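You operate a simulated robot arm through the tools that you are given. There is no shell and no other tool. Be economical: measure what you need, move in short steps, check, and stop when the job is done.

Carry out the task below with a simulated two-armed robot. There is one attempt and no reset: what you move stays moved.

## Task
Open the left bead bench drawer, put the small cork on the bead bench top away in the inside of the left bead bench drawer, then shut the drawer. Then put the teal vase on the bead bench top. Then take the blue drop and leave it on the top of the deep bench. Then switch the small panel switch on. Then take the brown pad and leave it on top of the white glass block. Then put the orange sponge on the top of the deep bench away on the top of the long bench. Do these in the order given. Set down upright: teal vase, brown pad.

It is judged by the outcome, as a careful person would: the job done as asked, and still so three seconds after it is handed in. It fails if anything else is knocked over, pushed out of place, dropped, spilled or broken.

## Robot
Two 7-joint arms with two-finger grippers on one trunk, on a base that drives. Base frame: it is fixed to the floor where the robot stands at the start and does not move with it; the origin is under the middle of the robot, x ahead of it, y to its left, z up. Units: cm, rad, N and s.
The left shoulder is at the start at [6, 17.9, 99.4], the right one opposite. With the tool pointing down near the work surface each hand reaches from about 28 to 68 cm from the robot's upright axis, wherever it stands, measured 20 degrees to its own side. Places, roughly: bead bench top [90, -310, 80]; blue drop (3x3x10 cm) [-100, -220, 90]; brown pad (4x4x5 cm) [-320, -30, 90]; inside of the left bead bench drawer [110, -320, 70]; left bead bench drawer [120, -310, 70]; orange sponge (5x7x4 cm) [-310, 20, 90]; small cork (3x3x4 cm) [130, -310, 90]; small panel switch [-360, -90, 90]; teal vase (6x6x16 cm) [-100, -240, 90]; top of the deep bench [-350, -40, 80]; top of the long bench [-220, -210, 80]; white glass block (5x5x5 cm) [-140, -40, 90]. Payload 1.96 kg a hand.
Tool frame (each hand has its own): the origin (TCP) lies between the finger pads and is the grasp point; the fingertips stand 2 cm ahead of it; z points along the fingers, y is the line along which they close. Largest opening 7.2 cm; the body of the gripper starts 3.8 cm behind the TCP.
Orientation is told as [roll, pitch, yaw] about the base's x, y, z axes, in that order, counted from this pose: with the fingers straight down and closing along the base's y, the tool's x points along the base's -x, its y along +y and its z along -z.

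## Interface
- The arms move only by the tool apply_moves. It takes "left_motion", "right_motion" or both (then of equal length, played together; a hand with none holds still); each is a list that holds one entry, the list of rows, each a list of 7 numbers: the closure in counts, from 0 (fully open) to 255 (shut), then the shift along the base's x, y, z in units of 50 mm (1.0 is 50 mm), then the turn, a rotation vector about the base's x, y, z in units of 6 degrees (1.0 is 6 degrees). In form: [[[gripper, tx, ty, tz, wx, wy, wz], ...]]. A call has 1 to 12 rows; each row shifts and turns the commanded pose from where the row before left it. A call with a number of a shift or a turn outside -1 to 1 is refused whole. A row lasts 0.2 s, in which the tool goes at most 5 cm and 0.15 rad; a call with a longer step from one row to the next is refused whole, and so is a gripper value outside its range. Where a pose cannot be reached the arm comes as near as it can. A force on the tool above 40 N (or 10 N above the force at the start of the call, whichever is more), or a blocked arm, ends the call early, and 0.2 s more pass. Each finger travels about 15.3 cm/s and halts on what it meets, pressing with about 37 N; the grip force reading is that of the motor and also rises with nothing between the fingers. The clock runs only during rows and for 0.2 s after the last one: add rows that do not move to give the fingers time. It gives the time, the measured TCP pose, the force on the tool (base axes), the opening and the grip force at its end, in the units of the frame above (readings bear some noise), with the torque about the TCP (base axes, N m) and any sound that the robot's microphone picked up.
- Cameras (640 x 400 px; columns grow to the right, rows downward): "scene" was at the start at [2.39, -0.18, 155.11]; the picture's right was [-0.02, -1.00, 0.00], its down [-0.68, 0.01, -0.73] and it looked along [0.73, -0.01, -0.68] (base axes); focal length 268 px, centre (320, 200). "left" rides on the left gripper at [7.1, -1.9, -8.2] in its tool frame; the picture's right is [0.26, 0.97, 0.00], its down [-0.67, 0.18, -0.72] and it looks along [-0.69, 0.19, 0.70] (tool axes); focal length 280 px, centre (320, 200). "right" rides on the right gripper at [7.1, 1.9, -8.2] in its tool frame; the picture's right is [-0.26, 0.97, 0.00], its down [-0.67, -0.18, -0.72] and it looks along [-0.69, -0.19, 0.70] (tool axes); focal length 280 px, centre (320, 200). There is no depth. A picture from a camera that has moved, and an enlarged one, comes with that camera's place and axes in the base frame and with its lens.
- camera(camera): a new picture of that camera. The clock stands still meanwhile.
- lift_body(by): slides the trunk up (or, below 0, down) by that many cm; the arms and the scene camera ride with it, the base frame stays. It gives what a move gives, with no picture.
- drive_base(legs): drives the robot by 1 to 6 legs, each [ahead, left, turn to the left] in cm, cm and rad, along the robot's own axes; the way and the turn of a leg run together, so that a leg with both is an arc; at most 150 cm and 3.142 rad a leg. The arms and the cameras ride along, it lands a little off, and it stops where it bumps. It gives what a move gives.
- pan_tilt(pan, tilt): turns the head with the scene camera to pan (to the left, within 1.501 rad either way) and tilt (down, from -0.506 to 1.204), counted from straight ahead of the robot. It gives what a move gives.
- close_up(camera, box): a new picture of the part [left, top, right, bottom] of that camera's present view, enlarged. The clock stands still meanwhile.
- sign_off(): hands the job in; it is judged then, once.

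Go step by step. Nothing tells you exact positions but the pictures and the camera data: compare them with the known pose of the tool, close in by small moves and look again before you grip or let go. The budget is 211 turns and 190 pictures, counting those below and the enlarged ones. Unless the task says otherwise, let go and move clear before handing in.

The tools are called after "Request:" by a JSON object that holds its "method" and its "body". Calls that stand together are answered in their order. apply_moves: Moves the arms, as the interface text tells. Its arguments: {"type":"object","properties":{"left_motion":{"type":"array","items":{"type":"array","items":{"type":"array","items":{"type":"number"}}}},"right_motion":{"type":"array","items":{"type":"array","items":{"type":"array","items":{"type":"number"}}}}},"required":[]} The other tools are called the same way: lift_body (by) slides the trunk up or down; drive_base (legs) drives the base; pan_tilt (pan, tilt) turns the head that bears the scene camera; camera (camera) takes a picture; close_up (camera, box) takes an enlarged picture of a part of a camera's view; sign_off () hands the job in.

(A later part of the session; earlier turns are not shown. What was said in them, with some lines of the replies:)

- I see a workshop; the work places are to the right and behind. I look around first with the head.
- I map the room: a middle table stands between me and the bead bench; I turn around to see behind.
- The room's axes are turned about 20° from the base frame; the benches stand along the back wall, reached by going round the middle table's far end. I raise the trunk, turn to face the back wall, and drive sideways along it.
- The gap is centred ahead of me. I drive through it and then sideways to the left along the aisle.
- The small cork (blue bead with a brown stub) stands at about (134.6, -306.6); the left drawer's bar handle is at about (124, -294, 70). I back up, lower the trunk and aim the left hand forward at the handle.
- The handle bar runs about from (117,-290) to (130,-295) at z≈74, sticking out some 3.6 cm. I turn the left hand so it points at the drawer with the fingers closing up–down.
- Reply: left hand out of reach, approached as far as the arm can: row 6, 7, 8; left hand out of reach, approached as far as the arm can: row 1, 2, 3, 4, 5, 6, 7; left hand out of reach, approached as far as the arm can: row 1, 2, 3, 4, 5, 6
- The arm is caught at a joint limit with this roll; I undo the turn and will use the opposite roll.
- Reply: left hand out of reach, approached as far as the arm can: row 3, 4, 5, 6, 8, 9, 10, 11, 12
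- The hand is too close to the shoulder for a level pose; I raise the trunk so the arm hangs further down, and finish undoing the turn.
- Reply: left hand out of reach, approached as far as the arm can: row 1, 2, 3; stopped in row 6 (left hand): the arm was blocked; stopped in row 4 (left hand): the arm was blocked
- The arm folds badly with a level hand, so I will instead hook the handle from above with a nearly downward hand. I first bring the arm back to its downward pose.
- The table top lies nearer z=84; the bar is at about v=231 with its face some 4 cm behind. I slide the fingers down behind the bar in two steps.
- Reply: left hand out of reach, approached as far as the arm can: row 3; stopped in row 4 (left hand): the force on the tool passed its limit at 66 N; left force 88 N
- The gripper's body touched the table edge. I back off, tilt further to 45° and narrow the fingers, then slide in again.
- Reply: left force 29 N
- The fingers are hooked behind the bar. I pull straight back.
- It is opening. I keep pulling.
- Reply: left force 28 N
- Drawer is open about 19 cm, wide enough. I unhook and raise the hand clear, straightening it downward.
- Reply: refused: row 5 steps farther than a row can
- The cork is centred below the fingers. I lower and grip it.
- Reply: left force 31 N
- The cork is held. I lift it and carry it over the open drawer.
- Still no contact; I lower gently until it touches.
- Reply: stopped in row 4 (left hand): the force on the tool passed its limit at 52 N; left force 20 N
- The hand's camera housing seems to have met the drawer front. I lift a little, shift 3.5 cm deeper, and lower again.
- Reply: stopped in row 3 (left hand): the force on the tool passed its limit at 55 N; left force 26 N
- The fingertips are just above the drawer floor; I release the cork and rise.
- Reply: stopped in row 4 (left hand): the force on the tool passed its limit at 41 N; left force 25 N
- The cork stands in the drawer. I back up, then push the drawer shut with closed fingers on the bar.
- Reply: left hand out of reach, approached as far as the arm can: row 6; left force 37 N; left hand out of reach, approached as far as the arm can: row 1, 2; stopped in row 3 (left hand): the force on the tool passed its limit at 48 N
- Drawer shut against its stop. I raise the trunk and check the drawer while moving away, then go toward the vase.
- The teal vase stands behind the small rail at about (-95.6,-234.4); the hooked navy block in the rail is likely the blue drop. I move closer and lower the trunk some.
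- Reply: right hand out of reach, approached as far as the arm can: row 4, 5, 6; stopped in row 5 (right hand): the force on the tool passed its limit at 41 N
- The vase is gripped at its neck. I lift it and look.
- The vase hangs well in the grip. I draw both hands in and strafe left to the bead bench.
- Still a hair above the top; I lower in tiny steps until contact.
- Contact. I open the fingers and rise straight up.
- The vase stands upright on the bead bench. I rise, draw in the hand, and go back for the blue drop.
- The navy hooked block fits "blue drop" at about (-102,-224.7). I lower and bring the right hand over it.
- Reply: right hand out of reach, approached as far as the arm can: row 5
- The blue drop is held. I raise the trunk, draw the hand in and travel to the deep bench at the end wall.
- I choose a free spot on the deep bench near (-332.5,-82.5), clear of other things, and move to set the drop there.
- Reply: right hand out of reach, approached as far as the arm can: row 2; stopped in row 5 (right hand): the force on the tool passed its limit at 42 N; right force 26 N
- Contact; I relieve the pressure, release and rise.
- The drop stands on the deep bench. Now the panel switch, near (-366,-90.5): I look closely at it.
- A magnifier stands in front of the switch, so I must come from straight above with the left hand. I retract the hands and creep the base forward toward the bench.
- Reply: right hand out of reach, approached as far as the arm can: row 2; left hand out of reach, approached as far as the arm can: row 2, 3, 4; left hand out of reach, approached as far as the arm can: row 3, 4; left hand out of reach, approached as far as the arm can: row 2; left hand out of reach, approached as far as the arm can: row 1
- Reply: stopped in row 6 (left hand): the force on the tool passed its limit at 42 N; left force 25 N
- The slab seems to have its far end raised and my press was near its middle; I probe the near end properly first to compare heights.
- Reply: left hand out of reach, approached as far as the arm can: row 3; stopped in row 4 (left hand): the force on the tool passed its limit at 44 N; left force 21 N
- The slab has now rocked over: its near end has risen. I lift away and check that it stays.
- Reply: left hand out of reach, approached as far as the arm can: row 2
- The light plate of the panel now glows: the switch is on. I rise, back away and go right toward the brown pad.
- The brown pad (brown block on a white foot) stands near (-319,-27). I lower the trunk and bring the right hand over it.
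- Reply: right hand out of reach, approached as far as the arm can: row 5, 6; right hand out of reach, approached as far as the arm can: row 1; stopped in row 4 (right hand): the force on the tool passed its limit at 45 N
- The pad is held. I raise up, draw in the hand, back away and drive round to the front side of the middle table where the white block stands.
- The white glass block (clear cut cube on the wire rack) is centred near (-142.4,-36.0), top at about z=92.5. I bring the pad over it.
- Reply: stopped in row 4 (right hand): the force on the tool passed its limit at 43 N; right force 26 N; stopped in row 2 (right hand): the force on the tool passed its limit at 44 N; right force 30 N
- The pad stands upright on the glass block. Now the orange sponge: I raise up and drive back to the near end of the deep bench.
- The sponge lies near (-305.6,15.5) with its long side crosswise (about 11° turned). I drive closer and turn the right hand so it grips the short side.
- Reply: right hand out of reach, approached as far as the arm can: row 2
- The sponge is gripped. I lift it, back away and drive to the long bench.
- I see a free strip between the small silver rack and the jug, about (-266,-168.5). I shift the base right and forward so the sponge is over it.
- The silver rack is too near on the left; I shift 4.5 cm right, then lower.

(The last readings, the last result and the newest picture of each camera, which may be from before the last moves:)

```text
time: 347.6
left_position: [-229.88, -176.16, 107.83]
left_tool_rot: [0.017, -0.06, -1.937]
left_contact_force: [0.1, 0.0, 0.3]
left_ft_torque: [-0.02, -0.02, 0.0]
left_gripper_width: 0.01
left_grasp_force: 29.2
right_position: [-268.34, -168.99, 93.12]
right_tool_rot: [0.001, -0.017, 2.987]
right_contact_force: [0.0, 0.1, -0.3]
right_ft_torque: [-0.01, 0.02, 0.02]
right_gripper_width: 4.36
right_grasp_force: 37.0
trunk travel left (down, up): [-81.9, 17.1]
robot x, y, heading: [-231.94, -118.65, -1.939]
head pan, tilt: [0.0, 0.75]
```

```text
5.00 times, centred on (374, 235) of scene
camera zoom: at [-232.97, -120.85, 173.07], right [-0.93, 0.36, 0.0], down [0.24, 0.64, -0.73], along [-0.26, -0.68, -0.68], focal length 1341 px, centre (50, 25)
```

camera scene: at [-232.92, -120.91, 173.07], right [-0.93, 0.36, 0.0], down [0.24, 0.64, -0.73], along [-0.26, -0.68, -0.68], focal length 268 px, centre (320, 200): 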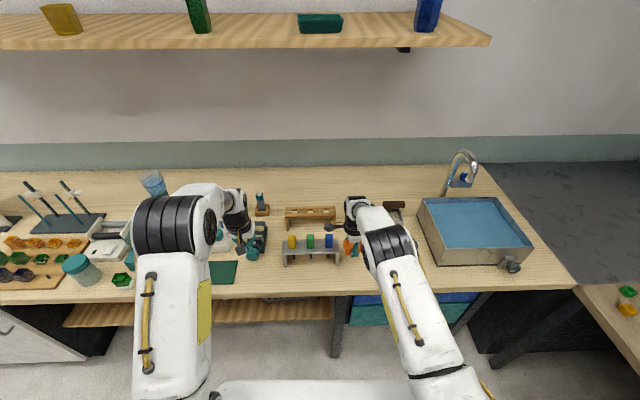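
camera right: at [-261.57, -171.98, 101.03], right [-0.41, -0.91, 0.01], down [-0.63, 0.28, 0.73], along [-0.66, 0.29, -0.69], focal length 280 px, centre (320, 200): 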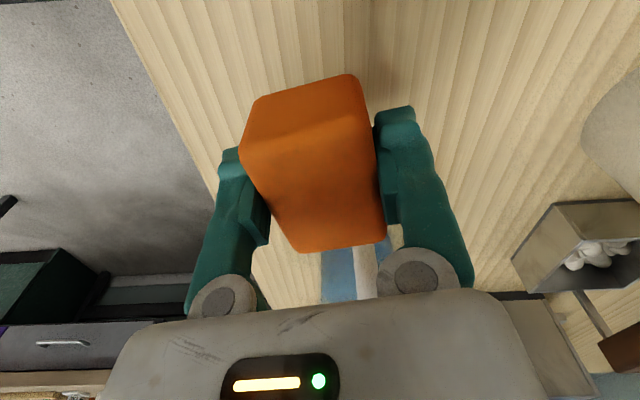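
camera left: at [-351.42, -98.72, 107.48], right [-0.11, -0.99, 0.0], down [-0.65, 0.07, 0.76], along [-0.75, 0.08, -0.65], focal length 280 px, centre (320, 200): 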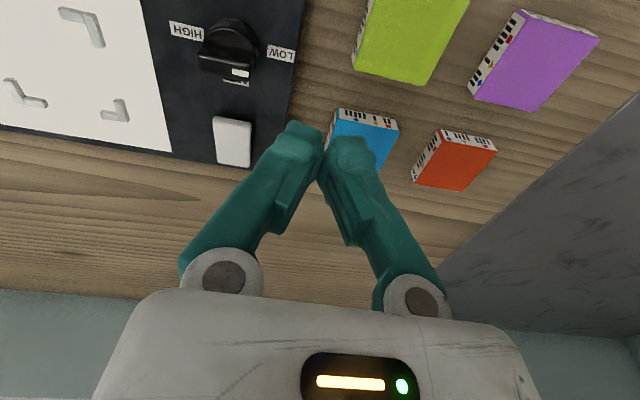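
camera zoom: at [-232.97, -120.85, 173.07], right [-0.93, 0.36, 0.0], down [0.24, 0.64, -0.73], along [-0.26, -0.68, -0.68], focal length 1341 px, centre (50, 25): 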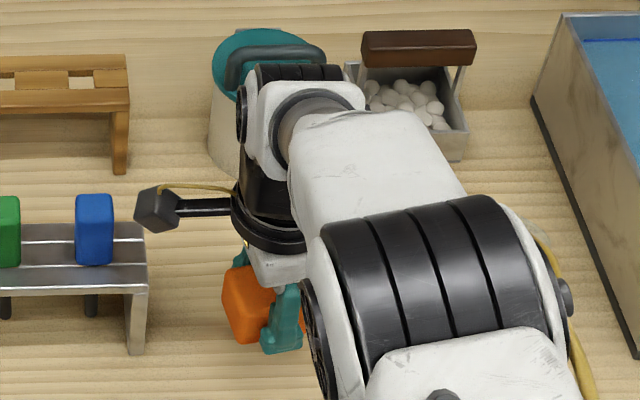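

Request:
{"method": "apply_moves", "body": {"right_motion": [[[160, 0, 0, -0.4, 0, 0, 0], [160, 0, 0, -0.4, 0, 0, 0], [160, 0, 0, -0.1, 0, 0, 0], [160, 0, 0, -0.06, 0, 0, 0], [160, 0, 0, -0.06, 0, 0, 0], [160, 0, 0, 0, 0, 0, 0]]]}}

```text
time: 349.0
left_position: [-229.9, -176.16, 107.92]
left_tool_rot: [0.017, -0.06, -1.941]
left_contact_force: [-0.8, 0.5, 0.1]
left_ft_torque: [0.01, 0.0, 0.03]
left_gripper_width: 0.0
left_grasp_force: 29.7
right_position: [-268.27, -168.95, 87.9]
right_tool_rot: [0.0, -0.015, 2.985]
right_contact_force: [-0.1, 0.8, 0.9]
right_ft_torque: [0.06, 0.01, -0.05]
right_gripper_width: 4.34
right_grasp_force: 36.7
trunk travel left (down, up): [-81.9, 17.1]
robot x, y, heading: [-231.92, -118.98, -1.94]
head pan, tilt: [0.0, 0.75]
```

Request:
{"method": "apply_moves", "body": {"right_motion": [[[160, 0, 0, -0.05, 0, 0, 0], [160, 0, 0, -0.05, 0, 0, 0], [160, 0, 0, 0, 0, 0, 0]]]}}

```text
time: 349.8
left_position: [-229.69, -175.84, 108.08]
left_tool_rot: [0.015, -0.064, -1.94]
left_contact_force: [0.6, 0.4, 0.5]
left_ft_torque: [0.0, 0.0, 0.0]
left_gripper_width: 0.0
left_grasp_force: 29.1
right_position: [-268.22, -169.03, 87.89]
right_tool_rot: [0.011, -0.02, 2.987]
right_contact_force: [-6.4, -2.8, 39.8]
right_ft_torque: [0.47, -0.18, 0.0]
right_gripper_width: 4.34
right_grasp_force: 37.4
trunk travel left (down, up): [-81.9, 17.1]
robot x, y, heading: [-232.27, -118.79, -1.938]
head pan, tilt: [0.0, 0.75]
```

The sponge rests on the bench. I relieve, release and rise.

Request:
{"method": "apply_moves", "body": {"right_motion": [[[160, 0, 0, 0.08, 0, 0, 0], [100, 0, 0, 0, 0, 0, 0], [40, 0, 0, 0, 0, 0, 0], [0, 0, 0, 0, 0, 0, 0], [0, 0, 0, 0, 0, 0, 0], [0, 0, 0, 0.3, 0, 0, 0], [0, 0, 0, 0.7, 0, 0, 0], [0, 0, 0, 0.8, 0, 0, 0], [0, 0, 0, 0, 0, 0, 0]]]}}

Request:
{"method": "camera", "body": {"camera": "right"}}

Request:
{"method": "lift_body", "body": {"by": 14}}

Request:
{"method": "drive_base", "body": {"legs": [[-15, 0, 0]]}}

Request:
{"method": "camera", "body": {"camera": "scene"}}

```text
time: 351.8
left_position: [-229.81, -176.35, 107.9]
left_tool_rot: [0.017, -0.06, -1.94]
left_contact_force: [0.6, 0.4, 0.5]
left_ft_torque: [-0.02, 0.0, 0.01]
left_gripper_width: 0.0
left_grasp_force: 29.8
right_position: [-268.25, -168.96, 96.88]
right_tool_rot: [0.0, -0.016, 2.986]
right_contact_force: [0.2, -0.1, 0.7]
right_ft_torque: [0.03, 0.0, -0.02]
right_gripper_width: 7.19
right_grasp_force: 0.1
trunk travel left (down, up): [-81.9, 17.1]
robot x, y, heading: [-232.13, -118.86, -1.934]
head pan, tilt: [0.0, 0.75]
```

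```text
23 pictures are left
camera right: at [-261.57, -172.07, 104.84], right [-0.41, -0.91, 0.0], down [-0.63, 0.28, 0.73], along [-0.66, 0.29, -0.69], focal length 280 px, centre (320, 200)
```

right: 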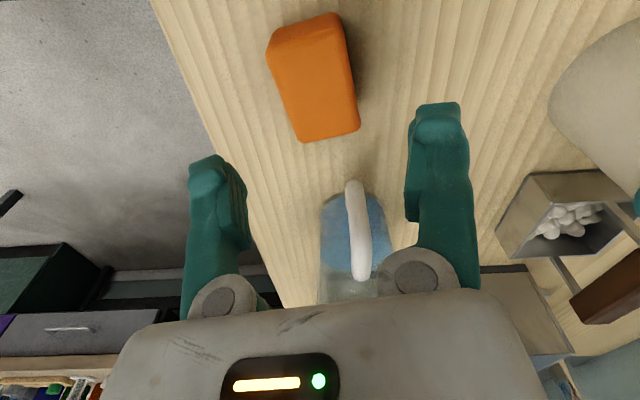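

```text
time: 353.4
left_position: [-229.83, -176.25, 121.96]
left_tool_rot: [0.017, -0.061, -1.941]
left_contact_force: [-0.3, -0.4, 0.0]
left_ft_torque: [0.03, 0.0, 0.0]
left_gripper_width: 0.0
left_grasp_force: 29.7
right_position: [-268.4, -169.04, 110.91]
right_tool_rot: [0.0, -0.016, 2.988]
right_contact_force: [0.5, 0.3, 0.0]
right_ft_torque: [0.0, 0.0, 0.01]
right_gripper_width: 7.21
right_grasp_force: 0.0
trunk travel left (down, up): [-95.9, 3.1]
robot x, y, heading: [-232.3, -118.5, -1.939]
head pan, tilt: [0.0, 0.75]
```

```text
time: 354.8
left_position: [-224.53, -162.39, 121.72]
left_tool_rot: [0.016, -0.057, -1.94]
left_contact_force: [-0.6, -0.6, -0.5]
left_ft_torque: [0.03, 0.0, 0.0]
left_gripper_width: 0.0
left_grasp_force: 28.6
right_position: [-263.01, -155.24, 110.72]
right_tool_rot: [-0.003, -0.016, 2.986]
right_contact_force: [0.0, 0.2, 0.6]
right_ft_torque: [0.01, -0.02, -0.01]
right_gripper_width: 7.19
right_grasp_force: 0.1
trunk travel left (down, up): [-95.9, 3.1]
robot x, y, heading: [-226.76, -104.38, -1.928]
head pan, tilt: [0.0, 0.75]
```

```text
22 pictures are left
camera scene: at [-227.69, -107.25, 187.05], right [-0.93, 0.36, 0.0], down [0.24, 0.64, -0.73], along [-0.26, -0.68, -0.68], focal length 268 px, centre (320, 200)
```

scene: 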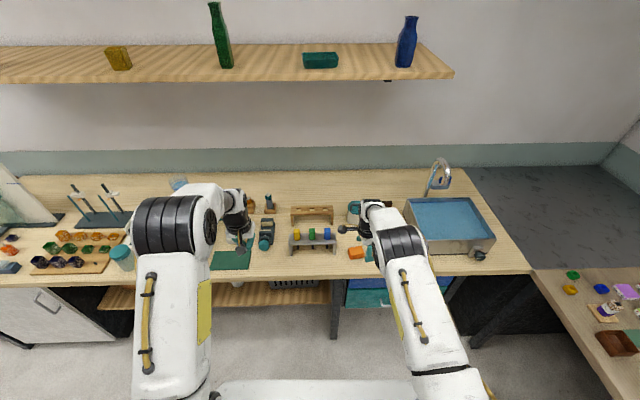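

The sponge rests on the long bench. I check the earlier results: pan toward the bead bench and the deep bench.

Request:
{"method": "pan_tilt", "body": {"pan": 1.3, "tilt": 0.3}}

Request:
{"method": "camera", "body": {"camera": "scene"}}

Request:
{"method": "pan_tilt", "body": {"pan": -1.1, "tilt": 0.6}}

Request:
{"method": "camera", "body": {"camera": "scene"}}

```text
time: 356.3
left_position: [-224.48, -162.12, 121.74]
left_tool_rot: [0.015, -0.06, -1.939]
left_contact_force: [0.2, -0.1, -0.5]
left_ft_torque: [-0.01, 0.01, 0.0]
left_gripper_width: 0.02
left_grasp_force: 30.0
right_position: [-262.95, -154.97, 110.92]
right_tool_rot: [0.002, -0.016, 2.986]
right_contact_force: [-0.8, -0.4, -0.3]
right_ft_torque: [0.02, 0.04, -0.03]
right_gripper_width: 7.22
right_grasp_force: 0.1
trunk travel left (down, up): [-95.9, 3.1]
robot x, y, heading: [-226.9, -104.55, -1.933]
head pan, tilt: [1.3, 0.3]
```

```text
21 pictures are left
camera scene: at [-217.06, -104.62, 191.1], right [-0.59, -0.8, 0.0], down [-0.24, 0.18, -0.96], along [0.77, -0.57, -0.3], focal length 268 px, centre (320, 200)
```

scene: 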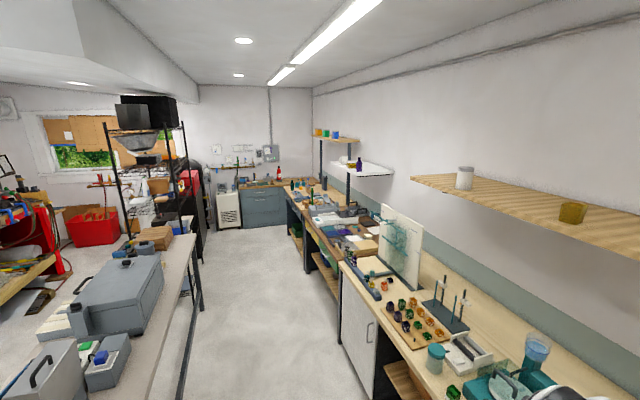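

```text
time: 358.5
left_position: [-224.45, -162.19, 121.85]
left_tool_rot: [0.016, -0.058, -1.94]
left_contact_force: [0.1, -0.4, -0.5]
left_ft_torque: [-0.05, -0.01, 0.0]
left_gripper_width: 0.0
left_grasp_force: 29.2
right_position: [-263.0, -155.03, 110.9]
right_tool_rot: [-0.001, -0.016, 2.987]
right_contact_force: [-0.7, 0.0, 1.1]
right_ft_torque: [-0.01, -0.02, 0.0]
right_gripper_width: 7.2
right_grasp_force: 0.0
trunk travel left (down, up): [-95.9, 3.1]
robot x, y, heading: [-226.63, -104.68, -1.936]
head pan, tilt: [-1.1, 0.6]
```

```text
20 pictures are left
camera scene: at [-233.38, -100.08, 188.35], right [-0.11, 0.99, 0.0], down [0.56, 0.06, -0.83], along [-0.82, -0.09, -0.56], focal length 268 px, centre (320, 200)
```

scene: 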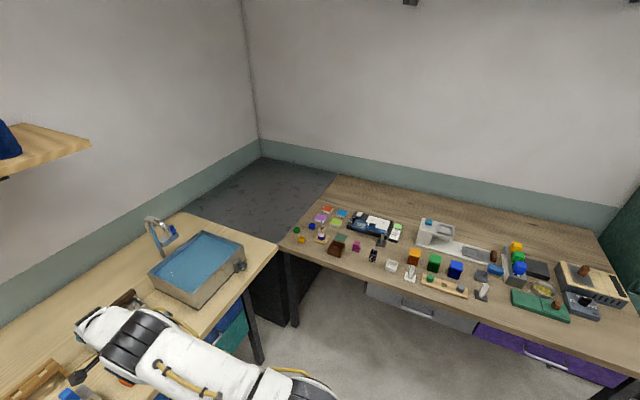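

Everything on these benches is in place. I make one last check trip to see that the bead bench drawer is fully shut.

Request:
{"method": "apply_moves", "body": {"right_motion": [[[0, 0.28, 0.75, 0, 0, 0, 0], [0, 0.28, 0.75, 0, 0, 0, 0], [0, 0.28, 0.75, 0, 0, 0, 0], [0, 0, 0, 0, 0, 0, 0]]]}}

Request:
{"method": "drive_base", "body": {"legs": [[4, 0, 0], [0, 105, 0], [0, 105, 0], [0, 100, 0]]}}

Request:
{"method": "pan_tilt", "body": {"pan": 0.8, "tilt": 0.6}}

Request:
{"method": "camera", "body": {"camera": "scene"}}

```text
time: 359.5
left_position: [-224.47, -162.21, 121.93]
left_tool_rot: [0.015, -0.057, -1.939]
left_contact_force: [-1.4, -0.2, -0.4]
left_ft_torque: [0.0, 0.01, 0.01]
left_gripper_width: 0.01
left_grasp_force: 29.7
right_position: [-258.66, -143.62, 110.82]
right_tool_rot: [0.001, -0.015, 2.987]
right_contact_force: [-0.1, -0.4, 0.4]
right_ft_torque: [0.05, 0.04, 0.04]
right_gripper_width: 7.19
right_grasp_force: 0.1
trunk travel left (down, up): [-95.9, 3.1]
robot x, y, heading: [-226.81, -104.58, -1.937]
head pan, tilt: [-1.1, 0.6]
```

```text
time: 375.3
left_position: [65.97, -276.95, 121.85]
left_tool_rot: [0.016, -0.059, -1.934]
left_contact_force: [0.0, 0.1, 0.4]
left_ft_torque: [0.0, 0.01, -0.01]
left_gripper_width: 0.01
left_grasp_force: 29.6
right_position: [31.64, -258.61, 110.85]
right_tool_rot: [-0.001, -0.017, 2.993]
right_contact_force: [-0.8, -0.8, -0.1]
right_ft_torque: [0.0, -0.01, 0.03]
right_gripper_width: 7.2
right_grasp_force: 0.0
trunk travel left (down, up): [-95.9, 3.1]
robot x, y, heading: [63.53, -219.04, -1.928]
head pan, tilt: [-1.1, 0.6]
```

```text
time: 377.1
left_position: [66.1, -277.02, 121.88]
left_tool_rot: [0.015, -0.059, -1.934]
left_contact_force: [0.3, -1.0, -0.1]
left_ft_torque: [-0.01, -0.01, -0.02]
left_gripper_width: 0.01
left_grasp_force: 29.8
right_position: [31.85, -258.69, 110.98]
right_tool_rot: [0.0, -0.016, 2.991]
right_contact_force: [0.2, 0.8, -0.5]
right_ft_torque: [-0.01, 0.01, -0.01]
right_gripper_width: 7.18
right_grasp_force: 0.1
trunk travel left (down, up): [-95.9, 3.1]
robot x, y, heading: [63.14, -219.51, -1.932]
head pan, tilt: [0.799, 0.6]
```

```text
19 pictures are left
camera scene: at [69.41, -221.91, 188.35], right [-0.91, -0.42, 0.0], down [-0.24, 0.51, -0.82], along [0.35, -0.75, -0.57], focal length 268 px, centre (320, 200)
```

scene: 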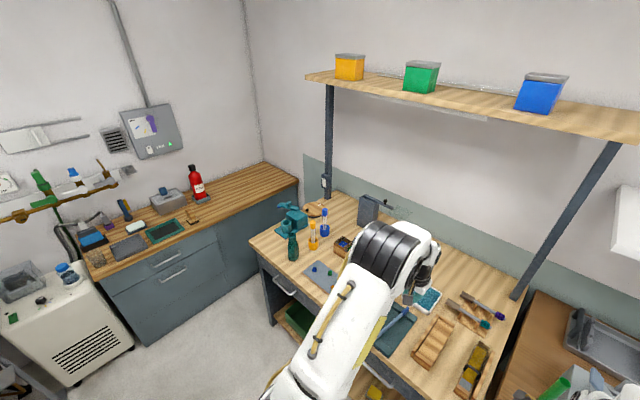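

Request:
{"method": "close_up", "body": {"camera": "scene", "box": [230, 220, 350, 320]}}

```text
4.00 times, centred on (290, 270) of scene
camera zoom: at [69.41, -221.91, 188.35], right [-0.91, -0.42, 0.0], down [-0.24, 0.51, -0.82], along [0.35, -0.75, -0.57], focal length 1073 px, centre (440, -80)
```

zoom: 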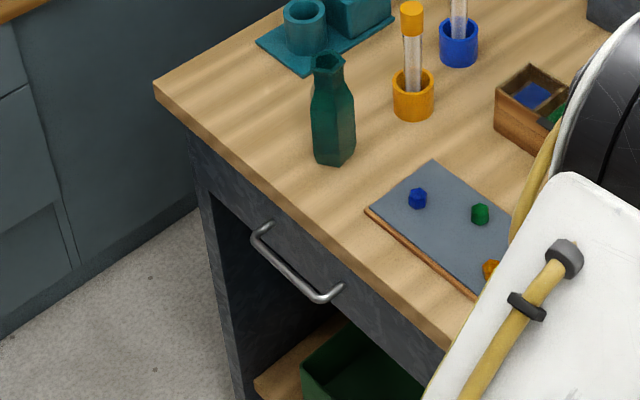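

The drawer is shut and tucked under the top, the vase stands on the bead bench, and both hands are clear, so I hand in.

Request:
{"method": "sign_off", "body": {}}

```text
The job is handed in.
```

All six parts were done in the order given and handed in; I don't have the judge's verdict.

- **Cork and drawer:** the small cork is in the left bead bench drawer. The drawer was pushed to its stop, and a last look showed it shut.
- **Teal vase:** it stands upright on the bead bench top.
- **Blue drop:** I took this to be the navy block with a hook in the long bench rail. It stands on the deep bench.
- **Panel switch:** it is on; the light plate glows.
- **Brown pad:** it sits upright on the white glass block.
- **Orange sponge:** it is on the long bench, clear of the silver rack and the jug.

While opening the drawer, the left gripper touched the bench edge once. While setting the cork in, it pressed on the drawer front twice. Nothing looked moved or damaged.
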